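You operate a simulated robot arm through the tools that you are given. There is no shell and no other tool. Be economical: measure what you need, move in short steps, check, and stop when the job is done.

You are at the controls of a simulated two-armed robot. One attempt, no reset.

TASK
Wipe the finger marks off the side of the black toaster.
Fine: Switch off the oak table socket first, and move the round-top slice of bread from the toaster to white bread rack slot one. Use the green scrub pad and put it back. Touch keys, dials, switches and plugs with dry hands. Pinch, break and dent nothing; leave nothing switched on. What is to be rubbed or washed off counts as gone when no trace of it is left.

The check looks at the end state, three seconds after you hand in, the way a careful person would. Anything else that was tipped, shoved, dropped, spilled or broken makes it a failure.

THE ROBOT
Two 6-joint arms with two-finger parallel grippers on one trunk, on a base that drives. Base frame: it is fixed to the floor where the robot stands at the start and does not move with it; the origin is under the middle of the robot, x ahead of it, y to its left, z up; the surface under the hand at the start is at about z = 78. Readings come in cm, degrees, newtons and seconds.
The left shoulder is at the start at [6, 18.7, 114.7], the right one opposite. With the tool pointing down near the work surface each hand reaches from about 10 to 60 cm from the robot's upright axis, wherever it stands, measured 20 degrees to its own side. Places, roughly: switch of the oak table socket [80, 10, 100]; white bread rack slot one [40, -10, 80]. Payload 1.57 kg a hand.
The TCP of each hand is the grasp point between the finger pads, 3 cm short of the fingertips. In the tool frame z runs along the fingers and y along their closing line. The gripper opens to 11 cm. The fingers are 2.4 cm wide and 1.2 cm thick; the gripper's body (4.8 by 11.2 cm) begins 7.8 cm behind the TCP.
Orientation is that of the tool frame in the base frame, as a unit quaternion [x, y, z, w]. With the fingers straight down and closing along the base's y, the tool's x points along the base's -x, its y along +y and its z along -z.

THE INTERFACE
- The arms move only by the tool play_rows. It takes "left_series", "right_series" or both (then of equal length, played together; a hand with none holds still); each is one flat list of numbers, 7 for each row, row after row: the shift along the tool's x, y, z in cm, then the turn, a rotation vector about the tool's x, y, z in degrees, then the gripper command, from -1 (shut) to 1 (fully open), values between in proportion. In form: [dx, dy, dz, rx, ry, rz, grip, dx, dy, dz, rx, ry, rz, grip, ...]. A call has 1 to 10 rows; each row shifts and turns the commanded pose from where the row before left it, along the tool's axes as they then stand. A row lasts 0.2 s, in which the tool goes at most 5 cm and 8.6 degrees; a call with a longer step from one row to the next is refused whole, and so is a gripper value outside its range. A pose out of reach is approached as far as the arm can. The call stops where the force on the tool passes 80 N (or 10 N more than at its start, if that is more) or the arm is blocked; 0.2 s more then pass. The fingers move at their own pace (about 15.3 cm/s each) and stop on an object; they squeeze with about 28 N. The grip force told is the motor's: it shows also when the fingers shut on nothing. Time passes only in rows, and 0.2 s behind the last, so rows that do not move let the fingers close. The reply holds the time, the measured pose of the TCP, the force on the tool along the base axes, the opening and the grip force, in the units named above and with some noise, with the torque about the TCP (base axes, N m) and any sound that the robot's microphone picked up.
- Cameras (640 x 400 px; columns grow to the right, rows downward): "scene" is now at [0.57, 2.92, 167.89]; the picture's right is [0.41, -0.91, 0.00], its down [-0.75, -0.34, -0.57] and it looks along [0.52, 0.23, -0.82] (base axes); focal length 286 px, centre (320, 200). "left" rides on the left gripper at [7, -1.6, -14.1] in its tool frame; the picture's right is [0.23, 0.97, 0.00], its down [-0.85, 0.20, -0.48] and it looks along [-0.47, 0.11, 0.88] (tool axes); focal length 222 px, centre (320, 200). "right" rides on the right gripper at [7, 1.6, -14.1] in its tool frame; the picture's right is [-0.23, 0.97, 0.00], its down [-0.86, -0.20, -0.48] and it looks along [-0.47, -0.11, 0.88] (tool axes); focal length 222 px, centre (320, 200). There is no depth. A picture from a camera that has moved, and an enlarged one, comes with that camera's place and axes in the base frame and with its lens.
- camera(camera): a new picture of that camera. No time passes.
- move_column(by): slides the trunk up (or, below 0, down) by that many cm; the arms and the scene camera ride with it, the base frame stays. It gives what a move gives, with no picture.
- drive_base(legs): drives the robot by 1 to 6 legs, each [ahead, left, turn to the left] in cm, cm and degrees, along the robot's own axes; the way and the turn of a leg run together, so that a leg with both is an arc; at most 150 cm and 180 degrees a leg. The arms and the cameras ride along, it lands a little off, and it stops where it bumps. It gives what a move gives.
- aim_head(pan, tilt): turns the head with the scene camera to pan (to the left, within 86 degrees either way) and tilt (down, from -29 to 69), counted from straight ahead of the robot. It gives what a move gives.
- inspect(camera, box): a new picture of the part [left, top, right, bottom] of that camera's present view, enlarged. No time passes.
- hand_in(): hands the job in; it is judged then, once.

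Work in short steps. Places have to be worked out from the pictures, the camera data and where the tool is seen: move nearer, look again, correct. Check each grasp and each placing, and mend what went wrong. You have 120 turns and 108 pictures in all, those below and enlarged ones among them. Open the grippers and draw the arms clear of the work before you hand the job in, unless the task says otherwise.

The tools are called after "Emit:" as name(argument=value, ...) on one line, values as JSON. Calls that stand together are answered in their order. play_rows: Moves the arms, as the interface text tells. Its arguments: {"type":"object","properties":{"left_series":{"type":"array"},"right_series":{"type":"array"}},"required":[]} The other tools are called the same way: move_column (by) slides the trunk up or down; drive_base (legs) drives the base; aim_head (pan, tilt) turns the head that bears the scene camera; camera (camera) takes a picture; inspect (camera, box) takes an enlarged picture of a part of a camera's view; hand_in () hands the job in.

At the start:

```text
clock: 0.0
left_eef_pos: [36.85, 40.85, 125.88]
left_ee_rot: [0.0, 1.0, 0.0, 0.0]
left_contact_force: [0.4, -0.3, -0.6]
left_wrist_torque: [0.02, -0.02, -0.02]
left_opening: 10.99
left_gripper_force: 0.1
right_eef_pos: [34.45, 0.11, 125.79]
right_ee_rot: [0.001, 1.0, 0.0, 0.0]
right_contact_force: [-1.2, -0.7, 0.5]
right_wrist_torque: [0.01, -0.01, 0.0]
right_opening: 11.01
right_gripper_force: 0.0
trunk travel left (down, up): [-77.5, 21.5]
robot x, y, heading: [0.08, -0.33, -0.3]
head pan, tilt: [24.1, 55.5]
```

scene: 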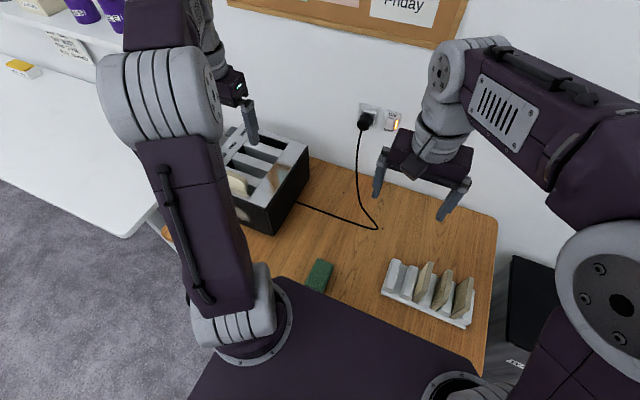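
right: 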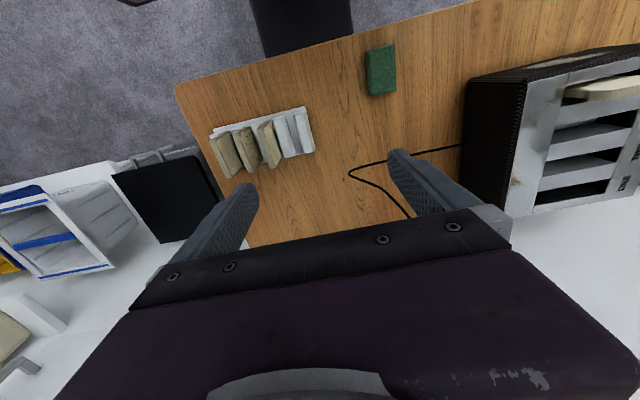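
left: 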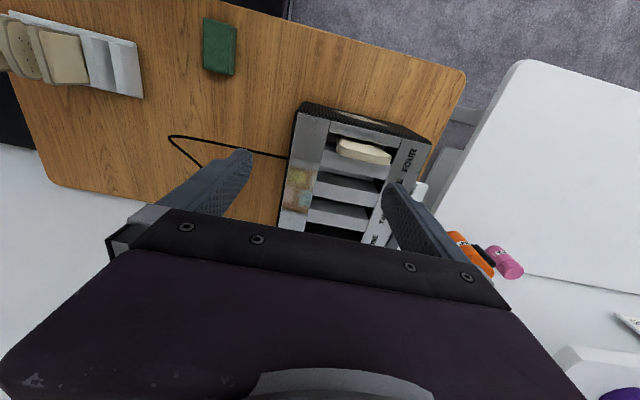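

The scene shows a toaster with one visible bread slice, a green pad, a rack with slices, and a wall socket with a glowing switch. I'll look closer at each.

Emit:
inspect(camera="scene", box=[340, 80, 440, 150])

Emit:
inspect(camera="left", box=[260, 80, 460, 250])

Emit:
inspect(camera="scene", box=[200, 110, 500, 340])

```text
5.71 times, centred on (390, 115) of scene
camera zoom: at [0.57, 2.92, 167.89], right [0.41, -0.91, 0.0], down [-0.75, -0.34, -0.57], along [0.52, 0.23, -0.82], focal length 1636 px, centre (-80, 686)
```

zoom: 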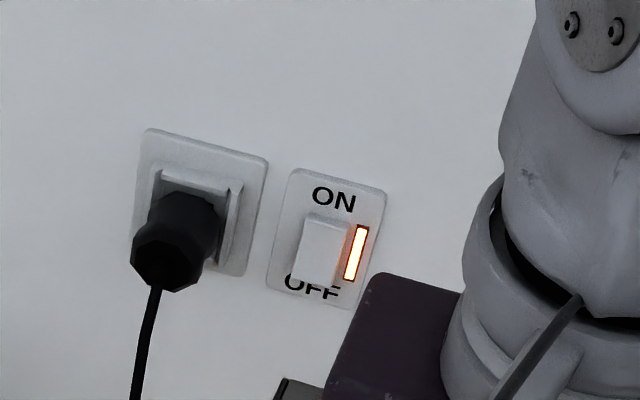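

```text
2.35 times, centred on (360, 165) of left
camera zoom: at [29.87, 39.37, 140.14], right [-0.23, 0.97, 0.0], down [0.85, 0.2, 0.48], along [0.47, 0.11, -0.88], focal length 523 px, centre (226, 282)
```

zoom: 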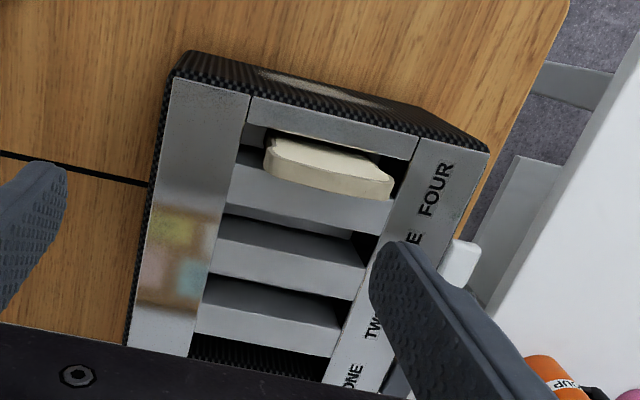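

```text
1.74 times, centred on (350, 225) of scene
camera zoom: at [0.57, 2.92, 167.89], right [0.41, -0.91, 0.0], down [-0.75, -0.34, -0.57], along [0.52, 0.23, -0.82], focal length 498 px, centre (268, 156)
```

zoom: 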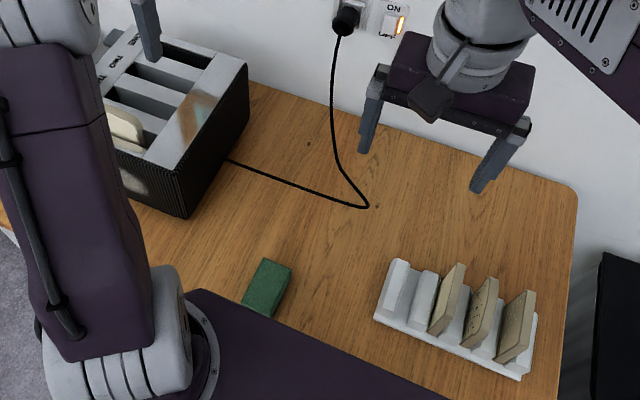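

First I'll see the clearance between the body and table, then the toaster's near face.

Emit:
aim_head(pan=0, tilt=69)

Emit:
camera(camera="scene")

Emit:
inspect(camera="right", box=[190, 30, 430, 190])

```text
clock: 0.9
left_eef_pos: [36.83, 40.88, 125.99]
left_ee_rot: [0.0, 1.0, 0.0, 0.0]
left_contact_force: [0.5, 0.5, -0.3]
left_wrist_torque: [0.01, 0.0, -0.01]
left_opening: 11.0
left_gripper_force: 0.0
right_eef_pos: [34.41, 0.19, 125.87]
right_ee_rot: [-0.001, 1.0, 0.0, 0.0]
right_contact_force: [-0.2, 0.0, 0.5]
right_wrist_torque: [-0.02, -0.01, 0.02]
right_opening: 10.98
right_gripper_force: 0.0
trunk travel left (down, up): [-77.5, 21.5]
robot x, y, heading: [0.06, 0.08, 0.1]
head pan, tilt: [0.0, 68.8]
```

```text
101 pictures are left
camera scene: at [-0.38, 0.01, 166.4], right [0.0, -1.0, 0.0], down [-0.93, 0.0, -0.36], along [0.36, 0.0, -0.93], focal length 286 px, centre (320, 200)
```

scene: 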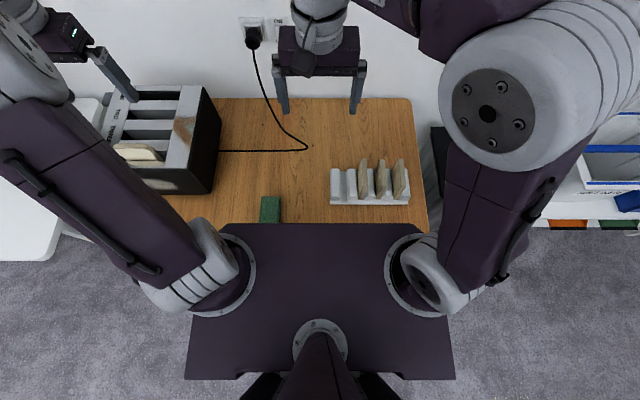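

```text
2.50 times, centred on (310, 110) of right
camera zoom: at [27.37, 1.91, 139.79], right [0.23, 0.97, 0.0], down [0.86, -0.2, 0.48], along [0.47, -0.11, -0.88], focal length 555 px, centre (345, 425)
```

zoom: 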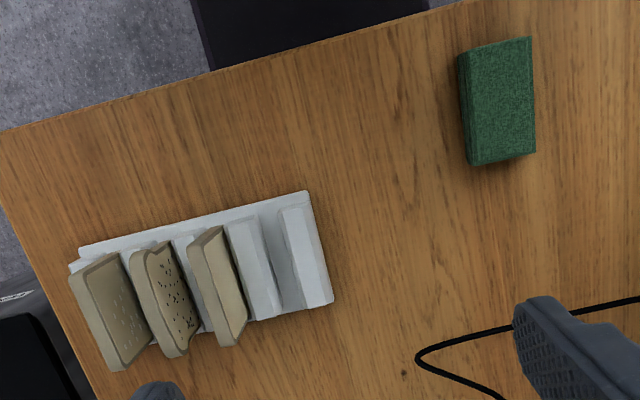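

Table edge x≈20.7 and the body front is ≈18, so I'll reach the switch by arm. I move the right hand aside and turn the left hand to point forward, with fingers shut, ahead of the switch.

Emit:
play_rows(left_series=[-2, -2.8, 0, 0, -8.6, 0, -1, -1.98, -2.8, 0.3, 0, -8.6, 0, -1, -1.91, -2.8, 0.6, 0, -8.6, 0, -1, -1.8, -2.8, 0.87, 0, -8.6, 0, -1, -1.65, -2.8, 1.12, 0, -8.6, 0, -1, -1.47, -2.8, 1.35, 0, -8.6, 0, -1, -1.25, -2.8, 1.56, 0, -8.6, 0, -1, -1.0, -2.8, 1.73, 0, -8.6, 0, -1, -0.73, -2.8, 1.86, 0, -8.6, 0, -1, -0.45, -2.8, 1.95, 0, -8.6, 0, -1], right_series=[0, -3, 0, 0, 0, 0, 1, 0, -3, 0, 0, 0, 0, 1, 0, -3, 0, 0, 0, 0, 1, 0, -3, 0, 0, 0, 0, 1, 0, -3, 0, 0, 0, 0, 1, 0, -3, 0, 0, 0, 0, 1, 0, -3, 0, 0, 0, 0, 1, 0, -2, 0, 0, 0, 0, 1, 0, -1, 0, 0, 0, 0, 1, 0, 0, 0, 0, 0, 0, 1])

Emit:
aim_head(pan=10, tilt=40)

Emit:
camera(camera="scene")

Emit:
camera(camera="left")

```text
clock: 3.1
left_eef_pos: [54.41, 22.38, 125.4]
left_ee_rot: [0.011, 0.757, -0.025, 0.653]
left_contact_force: [0.1, 0.2, 0.9]
left_wrist_torque: [0.0, 0.0, -0.04]
left_opening: 0.01
left_gripper_force: 21.3
left hand out of reach, approached as far as the arm can: row 7, 8, 9, 10
right_eef_pos: [34.31, -23.8, 125.77]
right_ee_rot: [0.0, 1.0, 0.0, -0.001]
right_contact_force: [0.6, 0.7, -0.3]
right_wrist_torque: [-0.01, 0.01, 0.04]
right_opening: 10.99
right_gripper_force: 0.1
trunk travel left (down, up): [-77.5, 21.5]
robot x, y, heading: [-0.09, 0.39, 0.2]
head pan, tilt: [0.0, 68.8]
```

```text
clock: 4.0
left_eef_pos: [54.21, 22.17, 125.29]
left_ee_rot: [0.01, 0.756, -0.024, 0.654]
left_contact_force: [-0.1, -0.1, 0.3]
left_wrist_torque: [-0.01, 0.01, 0.01]
left_opening: 0.01
left_gripper_force: 21.4
right_eef_pos: [34.21, -23.89, 125.81]
right_ee_rot: [0.0, 1.0, 0.0, 0.0]
right_contact_force: [-0.2, -0.4, 0.1]
right_wrist_torque: [-0.03, 0.0, 0.01]
right_opening: 11.0
right_gripper_force: 0.0
trunk travel left (down, up): [-77.5, 21.5]
robot x, y, heading: [0.18, 0.25, 0.2]
head pan, tilt: [10.0, 40.0]
```

```text
99 pictures are left
camera scene: at [2.37, 1.45, 170.01], right [0.17, -0.98, 0.0], down [-0.63, -0.11, -0.77], along [0.75, 0.13, -0.64], focal length 286 px, centre (320, 200)
```

scene: 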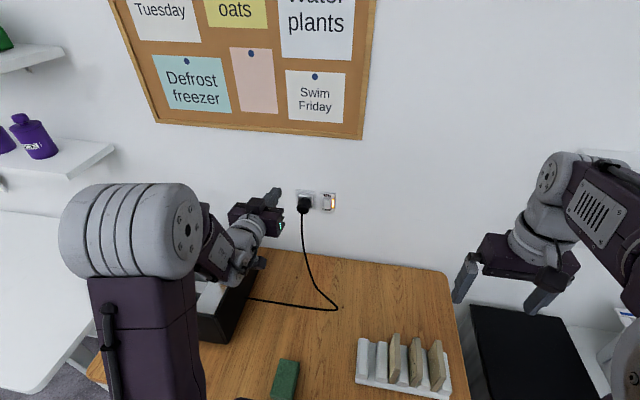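

```text
98 pictures are left
camera left: at [39.22, 21.34, 120.68], right [0.01, 0.97, -0.25], down [-0.34, 0.24, 0.91], along [0.94, 0.07, 0.33], focal length 222 px, centre (320, 200)
```

left: 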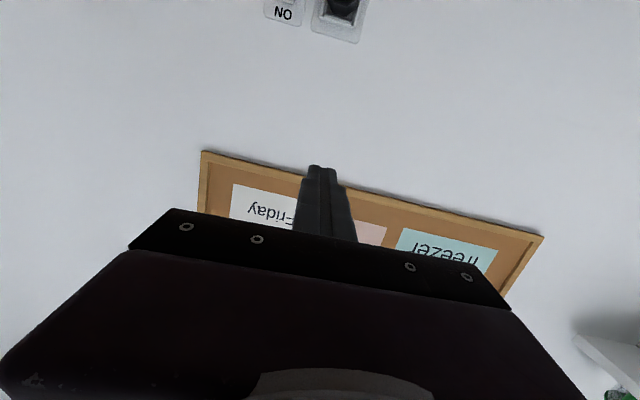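

Triangulating puts the switch at about [79, 12, 104] with its lower edge near z≈102.5. I'll go forward/down toward a spot short of it, checking reach.

Emit:
play_rows(left_series=[2.5, -1.25, 1.5, 0, 0, 0, -1, 2.5, -1.25, 1.5, 0, 0, 0, -1, 2.5, -1.25, 1.5, 0, 0, 0, -1, 2.5, -1.25, 1.5, 0, 0, 0, -1, 2.5, -1.25, 1.5, 0, 0, 0, -1, 2.5, -1.25, 1.5, 0, 0, 0, -1, 2.5, -1.25, 1.5, 0, 0, 0, -1, 2.5, -1.25, 1.5, 0, 0, 0, -1])

Emit:
camera(camera="left")

Emit:
camera(camera="scene")

```text
clock: 5.8
left_eef_pos: [67.51, 25.42, 110.52]
left_ee_rot: [0.005, 0.757, -0.027, 0.653]
left_contact_force: [-0.2, -0.8, -0.1]
left_wrist_torque: [0.0, -0.02, 0.02]
left_opening: 0.0
left_gripper_force: 21.1
left hand out of reach, approached as far as the arm can: row 1, 2, 3, 4, 5, 6, 7, 8
right_eef_pos: [34.41, -23.76, 125.78]
right_ee_rot: [-0.001, 1.0, 0.0, 0.0]
right_contact_force: [0.7, 1.1, -0.5]
right_wrist_torque: [0.0, 0.05, 0.02]
right_opening: 10.98
right_gripper_force: 0.1
trunk travel left (down, up): [-77.5, 21.5]
robot x, y, heading: [0.08, 0.31, -0.3]
head pan, tilt: [10.0, 40.0]
```

```text
97 pictures are left
camera left: at [52.36, 24.32, 105.79], right [0.01, 0.97, -0.26], down [-0.34, 0.24, 0.91], along [0.94, 0.08, 0.33], focal length 222 px, centre (320, 200)
```

left: 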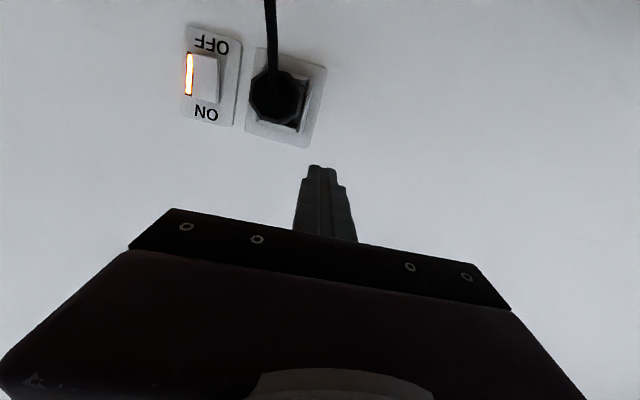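

```text
96 pictures are left
camera scene: at [2.53, 1.51, 170.02], right [0.17, -0.98, 0.0], down [-0.63, -0.11, -0.77], along [0.75, 0.13, -0.64], focal length 286 px, centre (320, 200)
```

scene: 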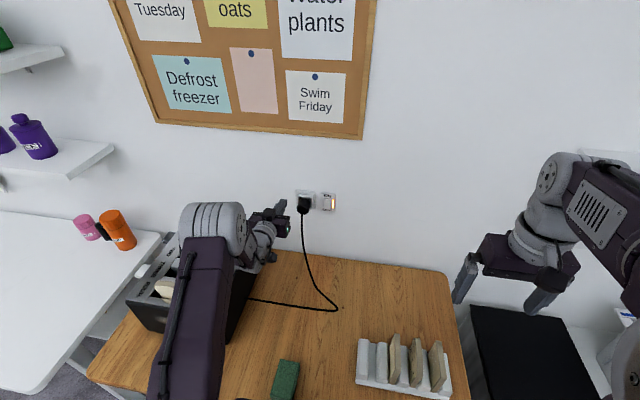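

The arm can't swing inward to y=12 with this forward hand, but the reading shows y=25.4 is feasible. I drive the base 14 cm to the right, so the hand lines up with the switch (seen at about [79, 11.5, 105]).

Emit:
drive_base(legs=[[-2, 0, 0], [0, -14, 0]])

Emit:
camera(camera="left")

```text
clock: 7.5
left_eef_pos: [65.21, 11.73, 110.63]
left_ee_rot: [0.004, 0.756, -0.027, 0.654]
left_contact_force: [-0.1, 0.4, 0.1]
left_wrist_torque: [-0.04, 0.02, -0.01]
left_opening: 0.0
left_gripper_force: 20.8
right_eef_pos: [32.3, -37.5, 125.92]
right_ee_rot: [-0.001, 1.0, -0.001, 0.0]
right_contact_force: [-0.8, -0.3, -0.2]
right_wrist_torque: [-0.01, -0.01, -0.01]
right_opening: 10.99
right_gripper_force: 0.0
trunk travel left (down, up): [-77.5, 21.5]
robot x, y, heading: [-2.09, -13.84, 0.0]
head pan, tilt: [10.0, 40.0]
```

```text
95 pictures are left
camera left: at [50.15, 10.56, 105.87], right [0.01, 0.97, -0.26], down [-0.34, 0.25, 0.91], along [0.94, 0.08, 0.33], focal length 222 px, centre (320, 200)
```

left: 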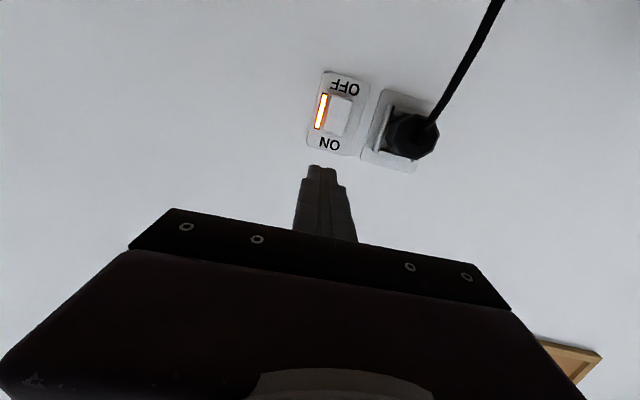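

Now hand is lined up. I approach to x≈73, z≈104, y≈12.5, checking reach.

Emit:
play_rows(left_series=[1.05, 0.24, 1.7, 0, 0, 0, -1, 1.05, 0.24, 1.7, 0, 0, 0, -1, 1.05, 0.24, 1.7, 0, 0, 0, -1, 1.05, 0.24, 1.7, 0, 0, 0, -1, 1.05, 0.24, 1.7, 0, 0, 0, -1])

Emit:
camera(camera="left")

```text
clock: 8.7
left_eef_pos: [72.99, 12.29, 104.15]
left_ee_rot: [0.005, 0.756, -0.026, 0.654]
left_contact_force: [0.3, 1.1, 0.5]
left_wrist_torque: [-0.02, -0.02, -0.01]
left_opening: 0.0
left_gripper_force: 21.2
right_eef_pos: [32.46, -37.72, 125.89]
right_ee_rot: [-0.001, 1.0, 0.0, -0.001]
right_contact_force: [0.0, -0.4, 0.5]
right_wrist_torque: [0.03, 0.01, -0.01]
right_opening: 11.02
right_gripper_force: 0.2
trunk travel left (down, up): [-77.5, 21.5]
robot x, y, heading: [-1.44, -14.02, 0.1]
head pan, tilt: [10.0, 40.0]
```

```text
94 pictures are left
camera left: at [57.97, 11.08, 99.41], right [0.01, 0.97, -0.26], down [-0.34, 0.24, 0.91], along [0.94, 0.08, 0.33], focal length 222 px, centre (320, 200)
```

left: 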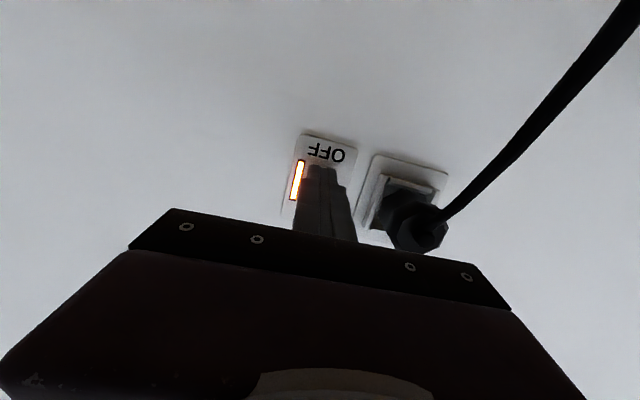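

Fingertips cover the rocker's lower half. Now I press forward gently in small steps, a touch lower.

Emit:
play_rows(left_series=[0.4, 0.0, 0.8, 0, 0, 0, -1, -0.1, 0.02, 0.6, 0, 0, 0, -1, -0.1, 0.02, 0.5, 0, 0, 0, -1, -0.1, 0.02, 0.5, 0, 0, 0, -1])

Emit:
camera(camera="left")

```text
clock: 9.9
left_eef_pos: [73.64, 12.0, 103.7]
left_ee_rot: [0.003, 0.759, -0.025, 0.651]
left_contact_force: [-50.2, -3.2, 13.1]
left_wrist_torque: [-0.09, -0.77, -0.01]
left_opening: 0.0
left_gripper_force: 21.1
right_eef_pos: [30.82, -37.91, 126.29]
right_ee_rot: [-0.001, 1.0, 0.001, 0.006]
right_contact_force: [0.4, -0.1, -0.6]
right_wrist_torque: [-0.03, 0.01, -0.02]
right_opening: 11.0
right_gripper_force: 0.0
trunk travel left (down, up): [-77.5, 21.5]
robot x, y, heading: [-2.17, -13.95, 0.3]
head pan, tilt: [10.0, 40.0]
stopped in row 4 (left hand): the force on the tool passed its limit at 84 N (the readings are from after the stop); the commanded pose is now the measured one
```

```text
93 pictures are left
camera left: at [58.53, 10.96, 99.11], right [0.0, 0.97, -0.26], down [-0.33, 0.24, 0.91], along [0.94, 0.08, 0.32], focal length 222 px, centre (320, 200)
```

left: 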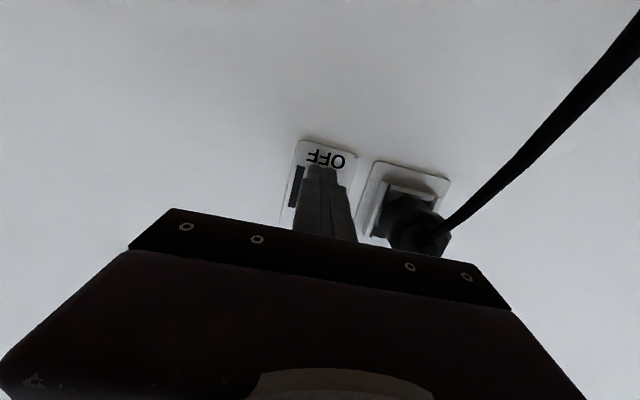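

The light went out: switched off. I draw the hand back and check.

Emit:
play_rows(left_series=[0, 0, -2, 0, 0, 0, -1, 0, 0, -3, 0, 0, 0, -1, 0, 0, -3, 0, 0, 0, -1, -2, 0, -3, 0, 0, 0, -1, -4, 0, -2, 0, 0, 0, -1, -4, 0, -2, 0, 0, 0, -1, -4, 0, -2, 0, 0, 0, -1, -4, 0, -2, 0, 0, 0, -1])

Emit:
camera(camera="scene")

Emit:
inspect(camera="scene", box=[290, 170, 370, 220])

```text
clock: 11.7
left_eef_pos: [58.84, 13.31, 123.82]
left_ee_rot: [0.005, 0.763, -0.028, 0.646]
left_contact_force: [-0.5, 0.4, 1.2]
left_wrist_torque: [0.0, 0.03, 0.01]
left_opening: 0.01
left_gripper_force: 20.8
right_eef_pos: [32.14, -37.69, 125.89]
right_ee_rot: [-0.001, 1.0, 0.0, 0.001]
right_contact_force: [0.1, 0.3, 0.0]
right_wrist_torque: [0.03, 0.0, -0.02]
right_opening: 11.02
right_gripper_force: 0.0
trunk travel left (down, up): [-77.5, 21.5]
robot x, y, heading: [-2.36, -13.95, 0.5]
head pan, tilt: [10.0, 40.0]
```

```text
92 pictures are left
camera scene: at [-0.07, -12.57, 170.01], right [0.18, -0.98, 0.0], down [-0.63, -0.11, -0.77], along [0.76, 0.13, -0.64], focal length 286 px, centre (320, 200)
```

scene: 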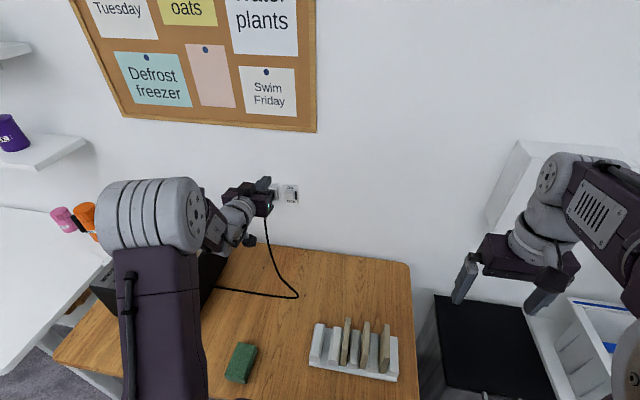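

```text
8.00 times, centred on (330, 195) of scene
camera zoom: at [-0.07, -12.57, 170.01], right [0.18, -0.98, 0.0], down [-0.63, -0.11, -0.77], along [0.76, 0.13, -0.64], focal length 2291 px, centre (240, 240)
```

zoom: 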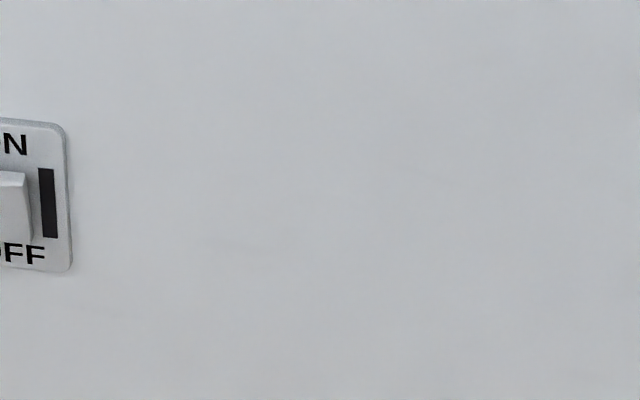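

The switch is off and light dark. I drive back to the left and bring the left hand pointing down over the toaster, with fingers open.

Emit:
drive_base(legs=[[0, 16, 0]])

Emit:
play_rows(left_series=[0.33, 2, -1.97, 0, 8.05, 0, -1, 0.6, 2, -1.91, 0, 8.05, 0, -1, 0.86, 2, -1.8, 0, 8.05, 0, -1, 1.1, 2, -1.67, 0, 8.05, 0, -1, 1.33, 2, -1.49, 0, 8.05, 0, -1, 1.53, 2, -1.29, 0, 8.05, 0, 0, 1.69, 2, -1.07, 0, 8.05, 0, 0, 1.82, 2, -0.82, 0, 8.05, 0, 1, 1.92, 2, -0.55, 0, 8.05, 0, 1, 1.98, 2, -0.28, 0, 8.05, 0, 1])

Emit:
aim_head(pan=35, tilt=50)

Emit:
camera(camera="scene")

Emit:
camera(camera="left")

```text
clock: 13.1
left_eef_pos: [59.11, 29.22, 123.57]
left_ee_rot: [0.005, 0.764, -0.026, 0.645]
left_contact_force: [0.9, 0.6, 0.6]
left_wrist_torque: [0.0, -0.02, 0.05]
left_opening: 0.0
left_gripper_force: 21.5
right_eef_pos: [32.21, -21.86, 125.9]
right_ee_rot: [-0.002, 1.0, 0.001, 0.0]
right_contact_force: [-0.1, 0.0, 0.8]
right_wrist_torque: [-0.02, 0.03, -0.03]
right_opening: 10.99
right_gripper_force: 0.0
trunk travel left (down, up): [-77.5, 21.5]
robot x, y, heading: [-2.57, 2.18, 0.2]
head pan, tilt: [10.0, 40.0]
```

```text
clock: 15.3
left_eef_pos: [39.84, 50.37, 122.75]
left_ee_rot: [0.018, 1.0, -0.018, -0.002]
left_contact_force: [0.8, -0.2, -0.5]
left_wrist_torque: [0.01, -0.02, 0.02]
left_opening: 11.01
left_gripper_force: 0.0
right_eef_pos: [32.46, -21.45, 125.8]
right_ee_rot: [-0.002, 1.0, -0.001, -0.001]
right_contact_force: [0.0, -0.4, -0.5]
right_wrist_torque: [0.01, -0.03, -0.01]
right_opening: 11.0
right_gripper_force: 0.0
trunk travel left (down, up): [-77.5, 21.5]
robot x, y, heading: [-2.66, 2.03, 0.4]
head pan, tilt: [10.0, 40.0]
```

```text
clock: 16.2
left_eef_pos: [39.87, 50.31, 122.87]
left_ee_rot: [0.02, 1.0, -0.018, 0.0]
left_contact_force: [-0.2, 0.2, 0.7]
left_wrist_torque: [0.01, 0.02, 0.01]
left_opening: 11.0
left_gripper_force: 0.0
right_eef_pos: [32.11, -21.62, 125.83]
right_ee_rot: [-0.002, 1.0, 0.0, 0.001]
right_contact_force: [0.0, 0.3, 0.4]
right_wrist_torque: [0.01, -0.02, 0.05]
right_opening: 11.0
right_gripper_force: 0.0
trunk travel left (down, up): [-77.5, 21.5]
robot x, y, heading: [-2.21, 2.12, 0.2]
head pan, tilt: [35.0, 50.0]
```

```text
90 pictures are left
camera scene: at [-1.87, 6.44, 168.6], right [0.58, -0.82, 0.0], down [-0.63, -0.44, -0.64], along [0.53, 0.37, -0.77], focal length 286 px, centre (320, 200)
```

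scene: 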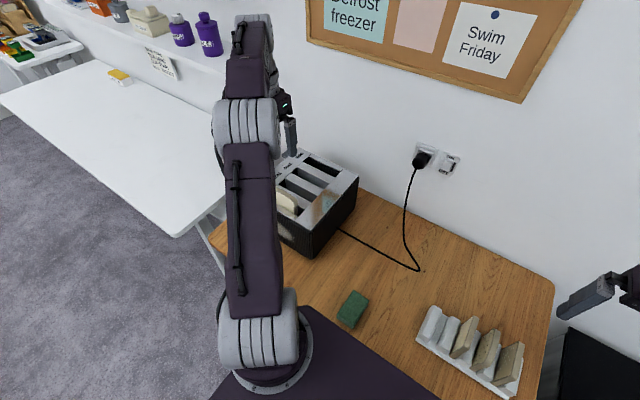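

```text
89 pictures are left
camera left: at [32.82, 49.47, 137.14], right [-0.19, 0.98, -0.03], down [0.86, 0.18, 0.47], along [0.47, 0.06, -0.88], focal length 222 px, centre (320, 200)
```

left: 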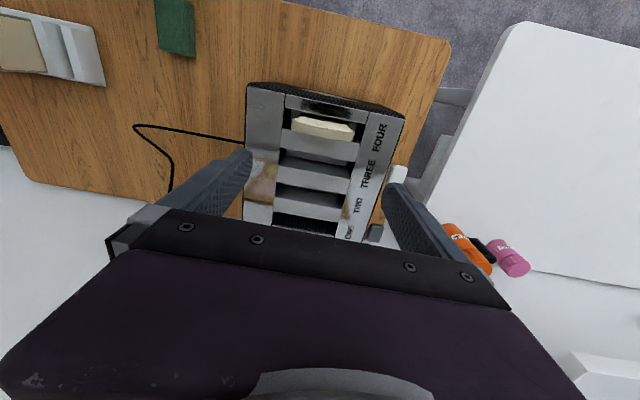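

Emit:
inspect(camera="scene", box=[260, 140, 370, 260])

Emit:
inspect(camera="left", box=[230, 70, 420, 245])

```text
3.33 times, centred on (315, 200) of scene
camera zoom: at [-1.87, 6.44, 168.6], right [0.58, -0.82, 0.0], down [-0.63, -0.44, -0.64], along [0.53, 0.37, -0.77], focal length 954 px, centre (337, 200)
```

zoom: 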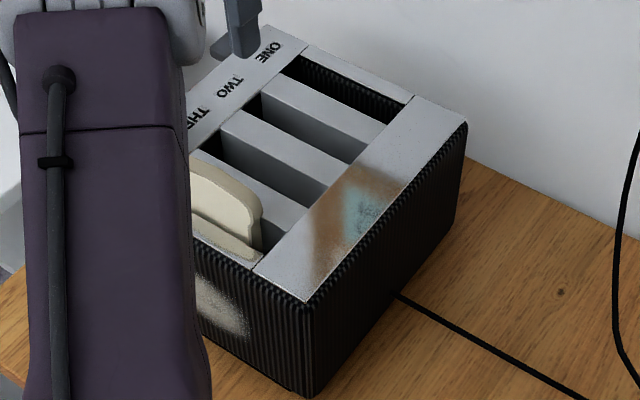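

```text
2.29 times, centred on (325, 158) of left
camera zoom: at [32.82, 49.47, 137.14], right [-0.19, 0.98, -0.03], down [0.86, 0.18, 0.47], along [0.47, 0.06, -0.88], focal length 508 px, centre (309, 297)
```

zoom: 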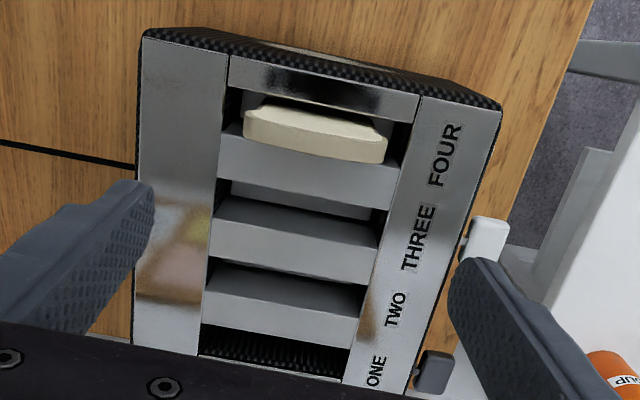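

The toaster: x 36–64, y 36.5–63.5, top z≈96; the slice stands ~6 cm proud, centred near [39.4, 50], top z≈102.5. The whitish mark is on the near black face. I yaw the left hand by ~90° to close along x.

Emit:
play_rows(left_series=[0, 0, 0, -2, 0, -8.3, 1, 0, 0, 0, 0, 0, -8.5, 1, 0, 0, 0, 0, 0, -8.5, 1, 0, 0, 0, 0, 0, -8.5, 1, 0, 0, 0, 0, 0, -8.5, 1, 0, 0, 0, 0, 0, -8.5, 1, 0, 0, 0, 0, 0, -8.5, 1, 0, 0, 0, 0, 0, -8.5, 1, 0, 0, 0, 0, 0, -8.5, 1, 0, 0, 0, 0, 0, -8.5, 1])

Emit:
play_rows(left_series=[0, 0, 2, 0, 0, -8.5, 1, 0, 0, 3, 0, 0, 0, 1, 0, 0, 3, 0, 0, 0, 1])

Emit:
camera(camera="left")

Emit:
camera(camera="scene")

```text
clock: 18.4
left_eef_pos: [39.84, 50.35, 122.94]
left_ee_rot: [-0.66, 0.751, 0.001, 0.0]
left_contact_force: [-0.5, -0.6, -0.7]
left_wrist_torque: [0.02, 0.03, -0.01]
left_opening: 11.0
left_gripper_force: 0.0
right_eef_pos: [32.23, -21.6, 125.75]
right_ee_rot: [-0.001, 1.0, -0.001, 0.0]
right_contact_force: [-0.2, -1.0, 0.5]
right_wrist_torque: [0.02, 0.02, -0.01]
right_opening: 11.0
right_gripper_force: 0.0
trunk travel left (down, up): [-77.5, 21.5]
robot x, y, heading: [-2.29, 2.26, 0.1]
head pan, tilt: [35.0, 50.0]
```

```text
clock: 19.2
left_eef_pos: [39.97, 50.42, 114.94]
left_ee_rot: [0.714, -0.701, 0.0, 0.0]
left_contact_force: [-0.5, -0.5, 0.3]
left_wrist_torque: [0.01, -0.04, 0.01]
left_opening: 11.01
left_gripper_force: 0.0
right_eef_pos: [32.21, -21.53, 125.78]
right_ee_rot: [-0.002, 1.0, 0.0, 0.0]
right_contact_force: [-0.2, -0.4, 0.6]
right_wrist_torque: [-0.03, -0.01, -0.01]
right_opening: 11.0
right_gripper_force: 0.1
trunk travel left (down, up): [-77.5, 21.5]
robot x, y, heading: [-1.95, 2.1, 0.1]
head pan, tilt: [35.0, 50.0]
```

```text
86 pictures are left
camera left: at [41.72, 43.52, 129.17], right [-0.97, -0.25, 0.0], down [-0.21, 0.85, 0.48], along [-0.12, 0.46, -0.88], focal length 222 px, centre (320, 200)
```

left: 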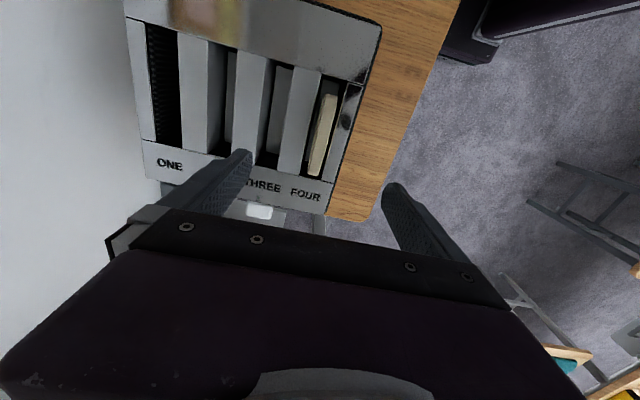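

```text
85 pictures are left
camera scene: at [-1.8, 6.54, 168.6], right [0.58, -0.82, 0.0], down [-0.63, -0.44, -0.64], along [0.53, 0.37, -0.77], focal length 286 px, centre (320, 200)
```

scene: 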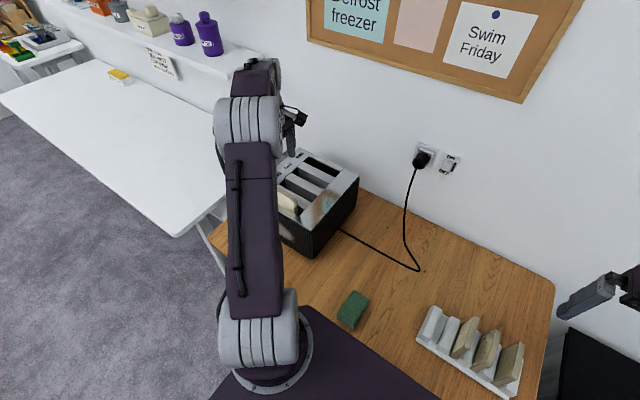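

Emit:
inspect(camera="left", box=[220, 20, 420, 230])

```text
1.90 times, centred on (320, 125) of left
camera zoom: at [41.72, 43.52, 129.17], right [-0.97, -0.25, 0.0], down [-0.21, 0.85, 0.48], along [-0.12, 0.46, -0.88], focal length 423 px, centre (320, 343)
```

zoom: 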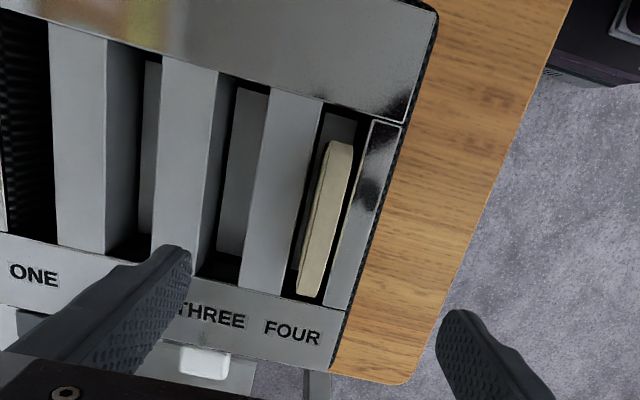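

Bread centre ≈[39.8, 49.7], nearly aligned with the hand. I descend to TCP z≈101 (tips z≈98, above the toaster top) with half-closed fingers.

Emit:
play_rows(left_series=[0.6, 0.1, 3, 0, 0, -1.5, 0.3, 0, 0, 3, 0, 0, 0, 0, 0, 0, 3, 0, 0, 0, 0, 0, 0, 2.5, 0, 0, 0, 0, 0, 0, 2, 0, 0, 0, 0])

Emit:
inspect(camera="left", box=[180, 20, 460, 230])

Emit:
inspect(camera="scene", box=[260, 100, 370, 260])

```text
clock: 20.4
left_eef_pos: [39.76, 49.72, 101.34]
left_ee_rot: [0.722, -0.691, -0.001, 0.0]
left_contact_force: [0.0, 0.1, 0.4]
left_wrist_torque: [-0.02, -0.01, -0.02]
left_opening: 5.5
left_gripper_force: 0.1
right_eef_pos: [32.22, -21.61, 125.8]
right_ee_rot: [-0.001, 1.0, 0.0, 0.001]
right_contact_force: [-0.6, 0.4, -0.2]
right_wrist_torque: [0.01, -0.01, 0.0]
right_opening: 10.99
right_gripper_force: 0.0
trunk travel left (down, up): [-77.5, 21.5]
robot x, y, heading: [-1.76, 1.8, 0.3]
head pan, tilt: [35.0, 50.0]
```

```text
1.90 times, centred on (320, 125) of left
camera zoom: at [41.73, 42.94, 115.61], right [-0.96, -0.27, 0.0], down [-0.24, 0.85, 0.48], along [-0.13, 0.46, -0.88], focal length 423 px, centre (320, 343)
```

zoom: 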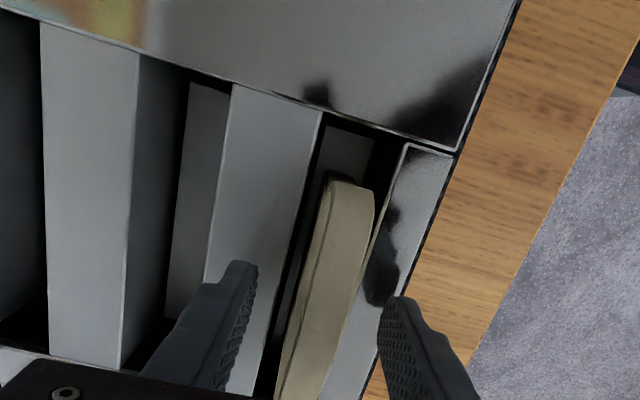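

```text
2.50 times, centred on (315, 180) of scene
camera zoom: at [-1.8, 6.55, 168.6], right [0.58, -0.82, 0.0], down [-0.63, -0.44, -0.64], along [0.53, 0.37, -0.77], focal length 716 px, centre (332, 250)
```

zoom: 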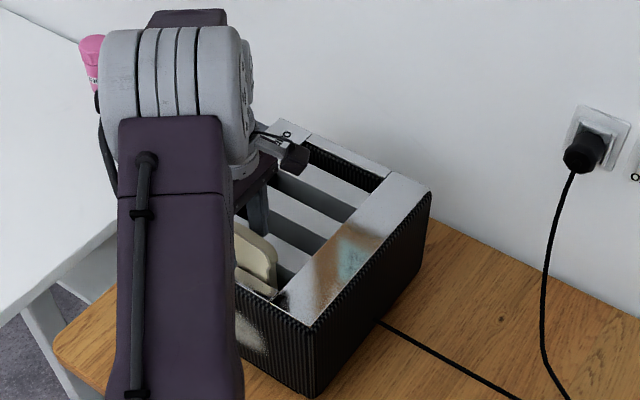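

Bread is between the fingers. I close gradually to avoid squeezing: first to ~1.7 cm.

Emit:
play_rows(left_series=[0, 0, 0.6, 0, 0, 0, -0.5, 0, 0, 0, 0, 0, 0, -0.69, 0, 0, 0, 0, 0, 0, -0.69])

Emit:
inspect(camera="left", box=[180, 20, 460, 230])

```text
clock: 21.2
left_eef_pos: [39.73, 49.7, 100.92]
left_ee_rot: [0.723, -0.691, -0.001, 0.001]
left_contact_force: [-0.1, -0.7, 0.0]
left_wrist_torque: [-0.03, -0.01, 0.03]
left_opening: 1.71
left_gripper_force: 0.0
right_eef_pos: [32.2, -21.66, 125.87]
right_ee_rot: [-0.001, 1.0, 0.0, 0.0]
right_contact_force: [-0.7, 0.8, -0.1]
right_wrist_torque: [0.01, -0.04, -0.01]
right_opening: 11.0
right_gripper_force: 0.0
trunk travel left (down, up): [-77.5, 21.5]
robot x, y, heading: [-2.05, 2.15, 0.2]
head pan, tilt: [35.0, 50.0]
```

```text
1.90 times, centred on (320, 125) of left
camera zoom: at [41.68, 42.88, 115.07], right [-0.96, -0.27, 0.0], down [-0.24, 0.85, 0.48], along [-0.13, 0.46, -0.88], focal length 423 px, centre (320, 343)
```

zoom: 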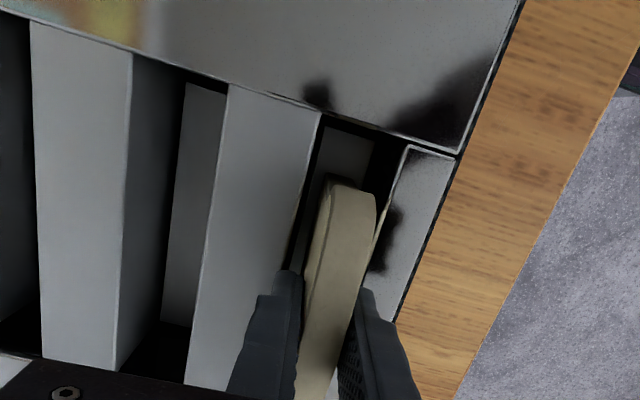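

Well straddled; now close a bit more until contact.

Emit:
play_rows(left_series=[0, -0.1, 0, 0, 0, 0, -0.74, 0, 0, 0, 0, 0, 0, -0.76, 0, 0, 0, 0, 0, 0, -0.78])

```text
clock: 22.0
left_eef_pos: [39.93, 49.64, 100.83]
left_ee_rot: [0.722, -0.692, -0.001, 0.0]
left_contact_force: [0.6, -0.1, -0.1]
left_wrist_torque: [-0.02, 0.03, 0.01]
left_opening: 1.48
left_gripper_force: 27.9
right_eef_pos: [32.31, -21.75, 125.85]
right_ee_rot: [-0.002, 1.0, 0.0, 0.0]
right_contact_force: [0.5, -0.2, 0.4]
right_wrist_torque: [0.0, -0.01, -0.02]
right_opening: 11.0
right_gripper_force: 0.0
trunk travel left (down, up): [-77.5, 21.5]
robot x, y, heading: [-2.25, 2.19, 0.3]
head pan, tilt: [35.0, 50.0]
```

Gripped at 1.48 cm. Lift straight up.

Emit:
play_rows(left_series=[0, 0, -1.5, 0, 0, 0, -0.8, 0, 0, -2, 0, 0, 0, -0.8, 0, 0, -2.5, 0, 0, 0, -0.8, 0, 0, -3, 0, 0, 0, -0.8, 0, 0, -3, 0, 0, 0, -0.8, 0, 0, -3, 0, 0, 0, -0.8, 0, 0, -3, 0, 0, 0, -0.8])

Emit:
camera(camera="left")

Emit:
inspect(camera="scene", box=[200, 60, 400, 260])

```text
clock: 23.6
left_eef_pos: [39.96, 49.67, 118.79]
left_ee_rot: [0.722, -0.692, -0.001, 0.0]
left_contact_force: [-1.1, 0.7, -0.6]
left_wrist_torque: [0.01, 0.01, 0.03]
left_opening: 1.5
left_gripper_force: 28.0
right_eef_pos: [32.22, -21.61, 125.89]
right_ee_rot: [-0.002, 1.0, 0.0, 0.0]
right_contact_force: [0.1, -0.7, 0.0]
right_wrist_torque: [-0.02, -0.02, -0.01]
right_opening: 10.98
right_gripper_force: 0.0
trunk travel left (down, up): [-77.5, 21.5]
robot x, y, heading: [-2.19, 2.12, 0.2]
head pan, tilt: [35.0, 50.0]
```

```text
80 pictures are left
camera left: at [41.8, 42.83, 133.11], right [-0.96, -0.27, 0.0], down [-0.24, 0.85, 0.48], along [-0.13, 0.46, -0.88], focal length 222 px, centre (320, 200)
```

left: 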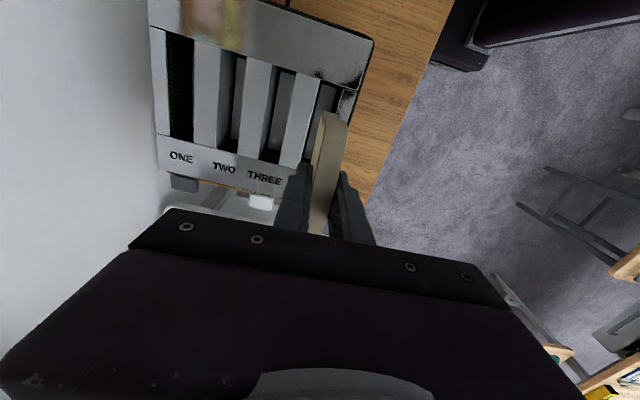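

```text
2.00 times, centred on (300, 160) of scene
camera zoom: at [-1.89, 6.45, 168.6], right [0.58, -0.82, 0.0], down [-0.63, -0.44, -0.64], along [0.53, 0.37, -0.77], focal length 573 px, centre (360, 280)
```

zoom: 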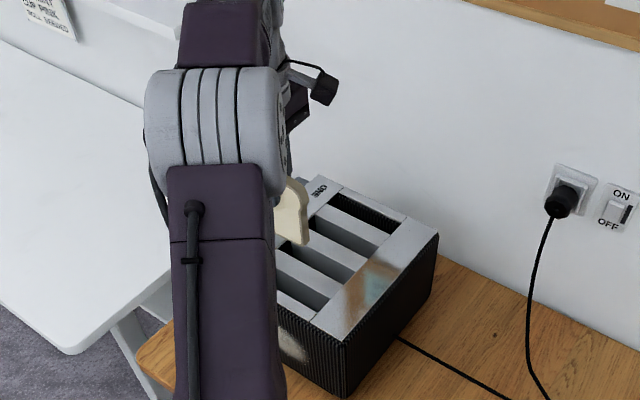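

Bread is out. Now look at the rack closely to identify slot one.

Emit:
aim_head(pan=-10, tilt=60)

Emit:
camera(camera="scene")

Emit:
camera(camera="right")

```text
clock: 24.7
left_eef_pos: [39.84, 49.67, 118.84]
left_ee_rot: [0.722, -0.692, 0.0, 0.001]
left_contact_force: [0.2, -0.7, -0.5]
left_wrist_torque: [0.0, 0.01, 0.02]
left_opening: 1.51
left_gripper_force: 28.0
right_eef_pos: [32.15, -21.67, 125.84]
right_ee_rot: [-0.002, 1.0, 0.0, 0.0]
right_contact_force: [0.0, 0.4, -0.1]
right_wrist_torque: [-0.03, 0.02, -0.02]
right_opening: 10.98
right_gripper_force: 0.1
trunk travel left (down, up): [-77.5, 21.5]
robot x, y, heading: [-2.02, 2.23, 0.3]
head pan, tilt: [-10.0, 60.0]
```

```text
78 pictures are left
camera scene: at [-1.58, 0.93, 167.34], right [-0.17, -0.99, 0.0], down [-0.85, 0.15, -0.5], along [0.49, -0.09, -0.87], focal length 286 px, centre (320, 200)
```

scene: 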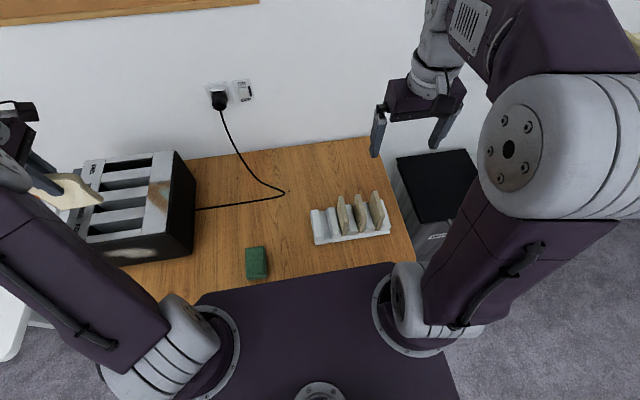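

```text
77 pictures are left
camera right: at [25.22, -19.93, 139.83], right [0.22, 0.97, 0.0], down [0.86, -0.2, 0.48], along [0.47, -0.11, -0.88], focal length 222 px, centre (320, 200)
```

right: 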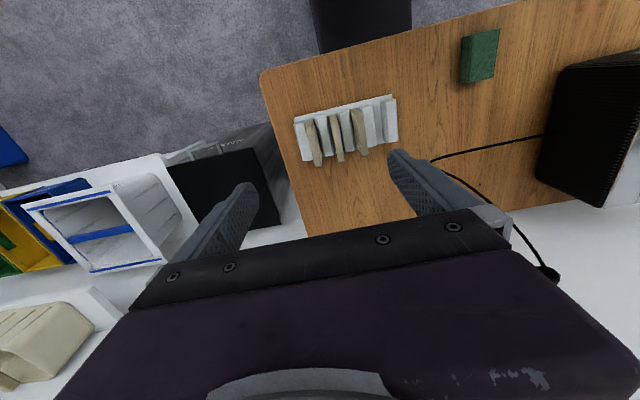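

Emit:
inspect(camera="scene", box=[300, 180, 400, 250])

Emit:
inspect(camera="right", box=[280, 80, 420, 180])

```text
5.71 times, centred on (350, 215) of scene
camera zoom: at [-1.58, 0.93, 167.34], right [-0.17, -0.99, 0.0], down [-0.85, 0.15, -0.5], along [0.49, -0.09, -0.87], focal length 1636 px, centre (149, 114)
```

zoom: 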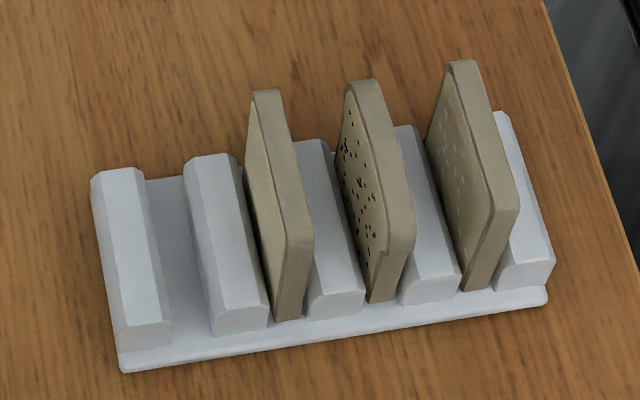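

```text
4.00 times, centred on (350, 130) of right
camera zoom: at [25.22, -19.93, 139.83], right [0.22, 0.97, 0.0], down [0.86, -0.2, 0.48], along [0.47, -0.11, -0.88], focal length 888 px, centre (200, 480)
```

zoom: 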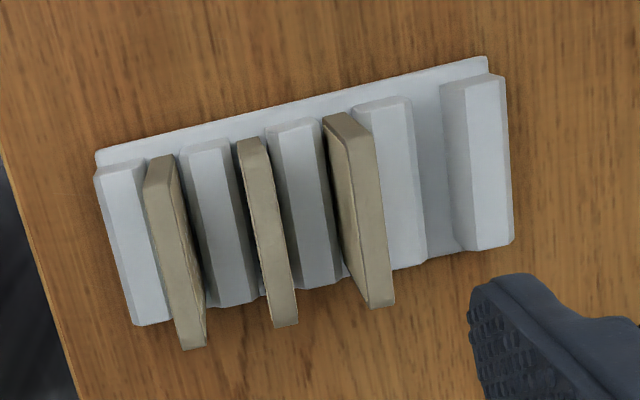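

Slot one is the empty left-most gap: centre ≈[38.5, -8.1], floor z≈79, slot axis ~2° clockwise from x. Bread bottom is ~9 cm below the TCP. I drive right 12 cm and turn the hand back 94° so the slice aligns.

Emit:
drive_base(legs=[[0, -12, 0]])

Emit:
play_rows(left_series=[0, 0, 0, 0, 0, 8.55, -0.8, 0, 0, 0, 0, 0, 8.55, -0.8, 0, 0, 0, 0, 0, 8.55, -0.8, 0, 0, 0, 0, 0, 8.55, -0.8, 0, 0, 0, 0, 0, 8.55, -0.8, 0, 0, 0, 0, 0, 8.55, -0.8, 0, 0, 0, 0, 0, 8.55, -0.8, 0, 0, 0, 0, 0, 8.55, -0.8, 0, 0, 0, 0, 0, 8.55, -0.8, 0, 0, 0, 0, 0, 8.55, -0.8])

Emit:
play_rows(left_series=[0, -4, 0, 0, 0, 8.5, -0.8, 0, -4, 0, 0, 0, 0, -0.8, 0, -4, 0, 0, 0, 0, -0.8, 0, -4, 0, 0, 0, 0, -0.8, 0, -4, 0, 0, 0, 0, -0.8, 0, -4, 0, 0, 0, 0, -0.8, 0, -4, 0, 0, 0, 0, -0.8, 0, -4, 0, 0, 0, 0, -0.8, 0, -4, 0, 0, 0, 0, -0.8, 0, -4, 0, 0, 0, 0, -0.8])

Emit:
camera(camera="left")

Emit:
camera(camera="scene")

```text
clock: 25.9
left_eef_pos: [39.98, 37.76, 118.72]
left_ee_rot: [0.722, -0.692, 0.0, 0.002]
left_contact_force: [-0.4, 0.6, -0.1]
left_wrist_torque: [0.01, 0.02, 0.01]
left_opening: 1.49
left_gripper_force: 28.0
right_eef_pos: [32.26, -33.59, 125.89]
right_ee_rot: [-0.001, 1.0, -0.001, 0.0]
right_contact_force: [0.2, 0.3, 0.8]
right_wrist_torque: [-0.03, -0.01, -0.03]
right_opening: 10.99
right_gripper_force: 0.1
trunk travel left (down, up): [-77.5, 21.5]
robot x, y, heading: [-2.06, -9.81, 0.1]
head pan, tilt: [-10.0, 60.0]
```

```text
clock: 28.1
left_eef_pos: [39.86, 37.63, 118.93]
left_ee_rot: [-0.059, 0.998, -0.001, -0.001]
left_contact_force: [-0.4, 0.0, -0.3]
left_wrist_torque: [-0.03, -0.01, 0.0]
left_opening: 1.49
left_gripper_force: 28.1
right_eef_pos: [32.19, -33.68, 125.89]
right_ee_rot: [-0.001, 1.0, 0.0, 0.0]
right_contact_force: [-0.5, -0.3, 0.8]
right_wrist_torque: [-0.01, 0.03, -0.01]
right_opening: 11.0
right_gripper_force: 0.1
trunk travel left (down, up): [-77.5, 21.5]
robot x, y, heading: [-2.07, -10.0, 0.2]
head pan, tilt: [-10.0, 60.0]
```

```text
clock: 30.3
left_eef_pos: [39.64, -2.4, 118.84]
left_ee_rot: [0.012, 1.0, 0.002, 0.0]
left_contact_force: [-0.7, -0.4, -0.1]
left_wrist_torque: [0.01, -0.01, 0.02]
left_opening: 1.51
left_gripper_force: 27.4
right_eef_pos: [32.3, -33.9, 125.75]
right_ee_rot: [-0.001, 1.0, 0.001, 0.0]
right_contact_force: [0.0, -0.1, -0.6]
right_wrist_torque: [0.03, 0.02, -0.01]
right_opening: 10.99
right_gripper_force: 0.3
trunk travel left (down, up): [-77.5, 21.5]
robot x, y, heading: [-1.9, -9.59, 0.2]
head pan, tilt: [-10.0, 60.0]
```

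```text
74 pictures are left
camera left: at [32.61, -3.82, 133.13], right [-0.2, 0.98, 0.0], down [0.86, 0.18, 0.48], along [0.47, 0.1, -0.88], focal length 222 px, centre (320, 200)
```

left: 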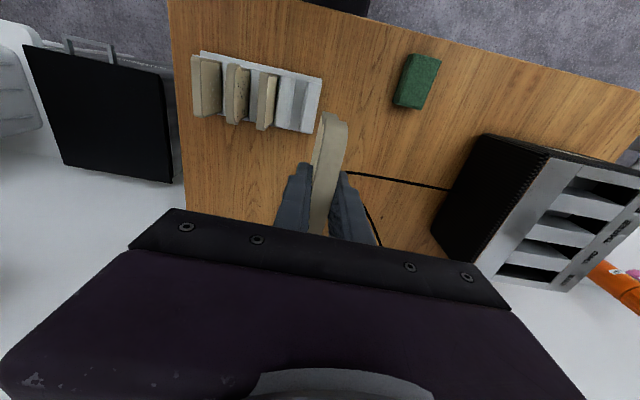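

```text
73 pictures are left
camera scene: at [-1.53, -11.3, 167.34], right [-0.17, -0.99, 0.0], down [-0.85, 0.15, -0.5], along [0.49, -0.08, -0.87], focal length 286 px, centre (320, 200)
```

scene: 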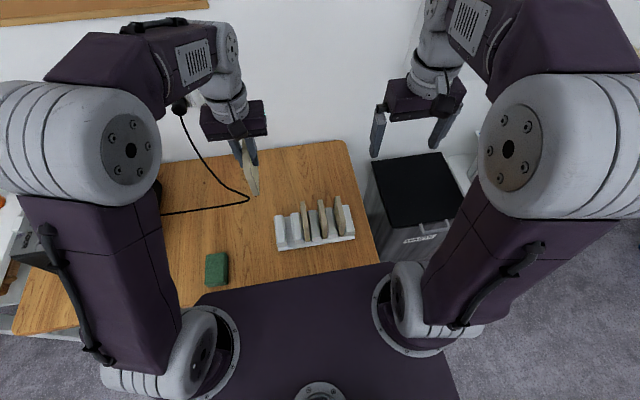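

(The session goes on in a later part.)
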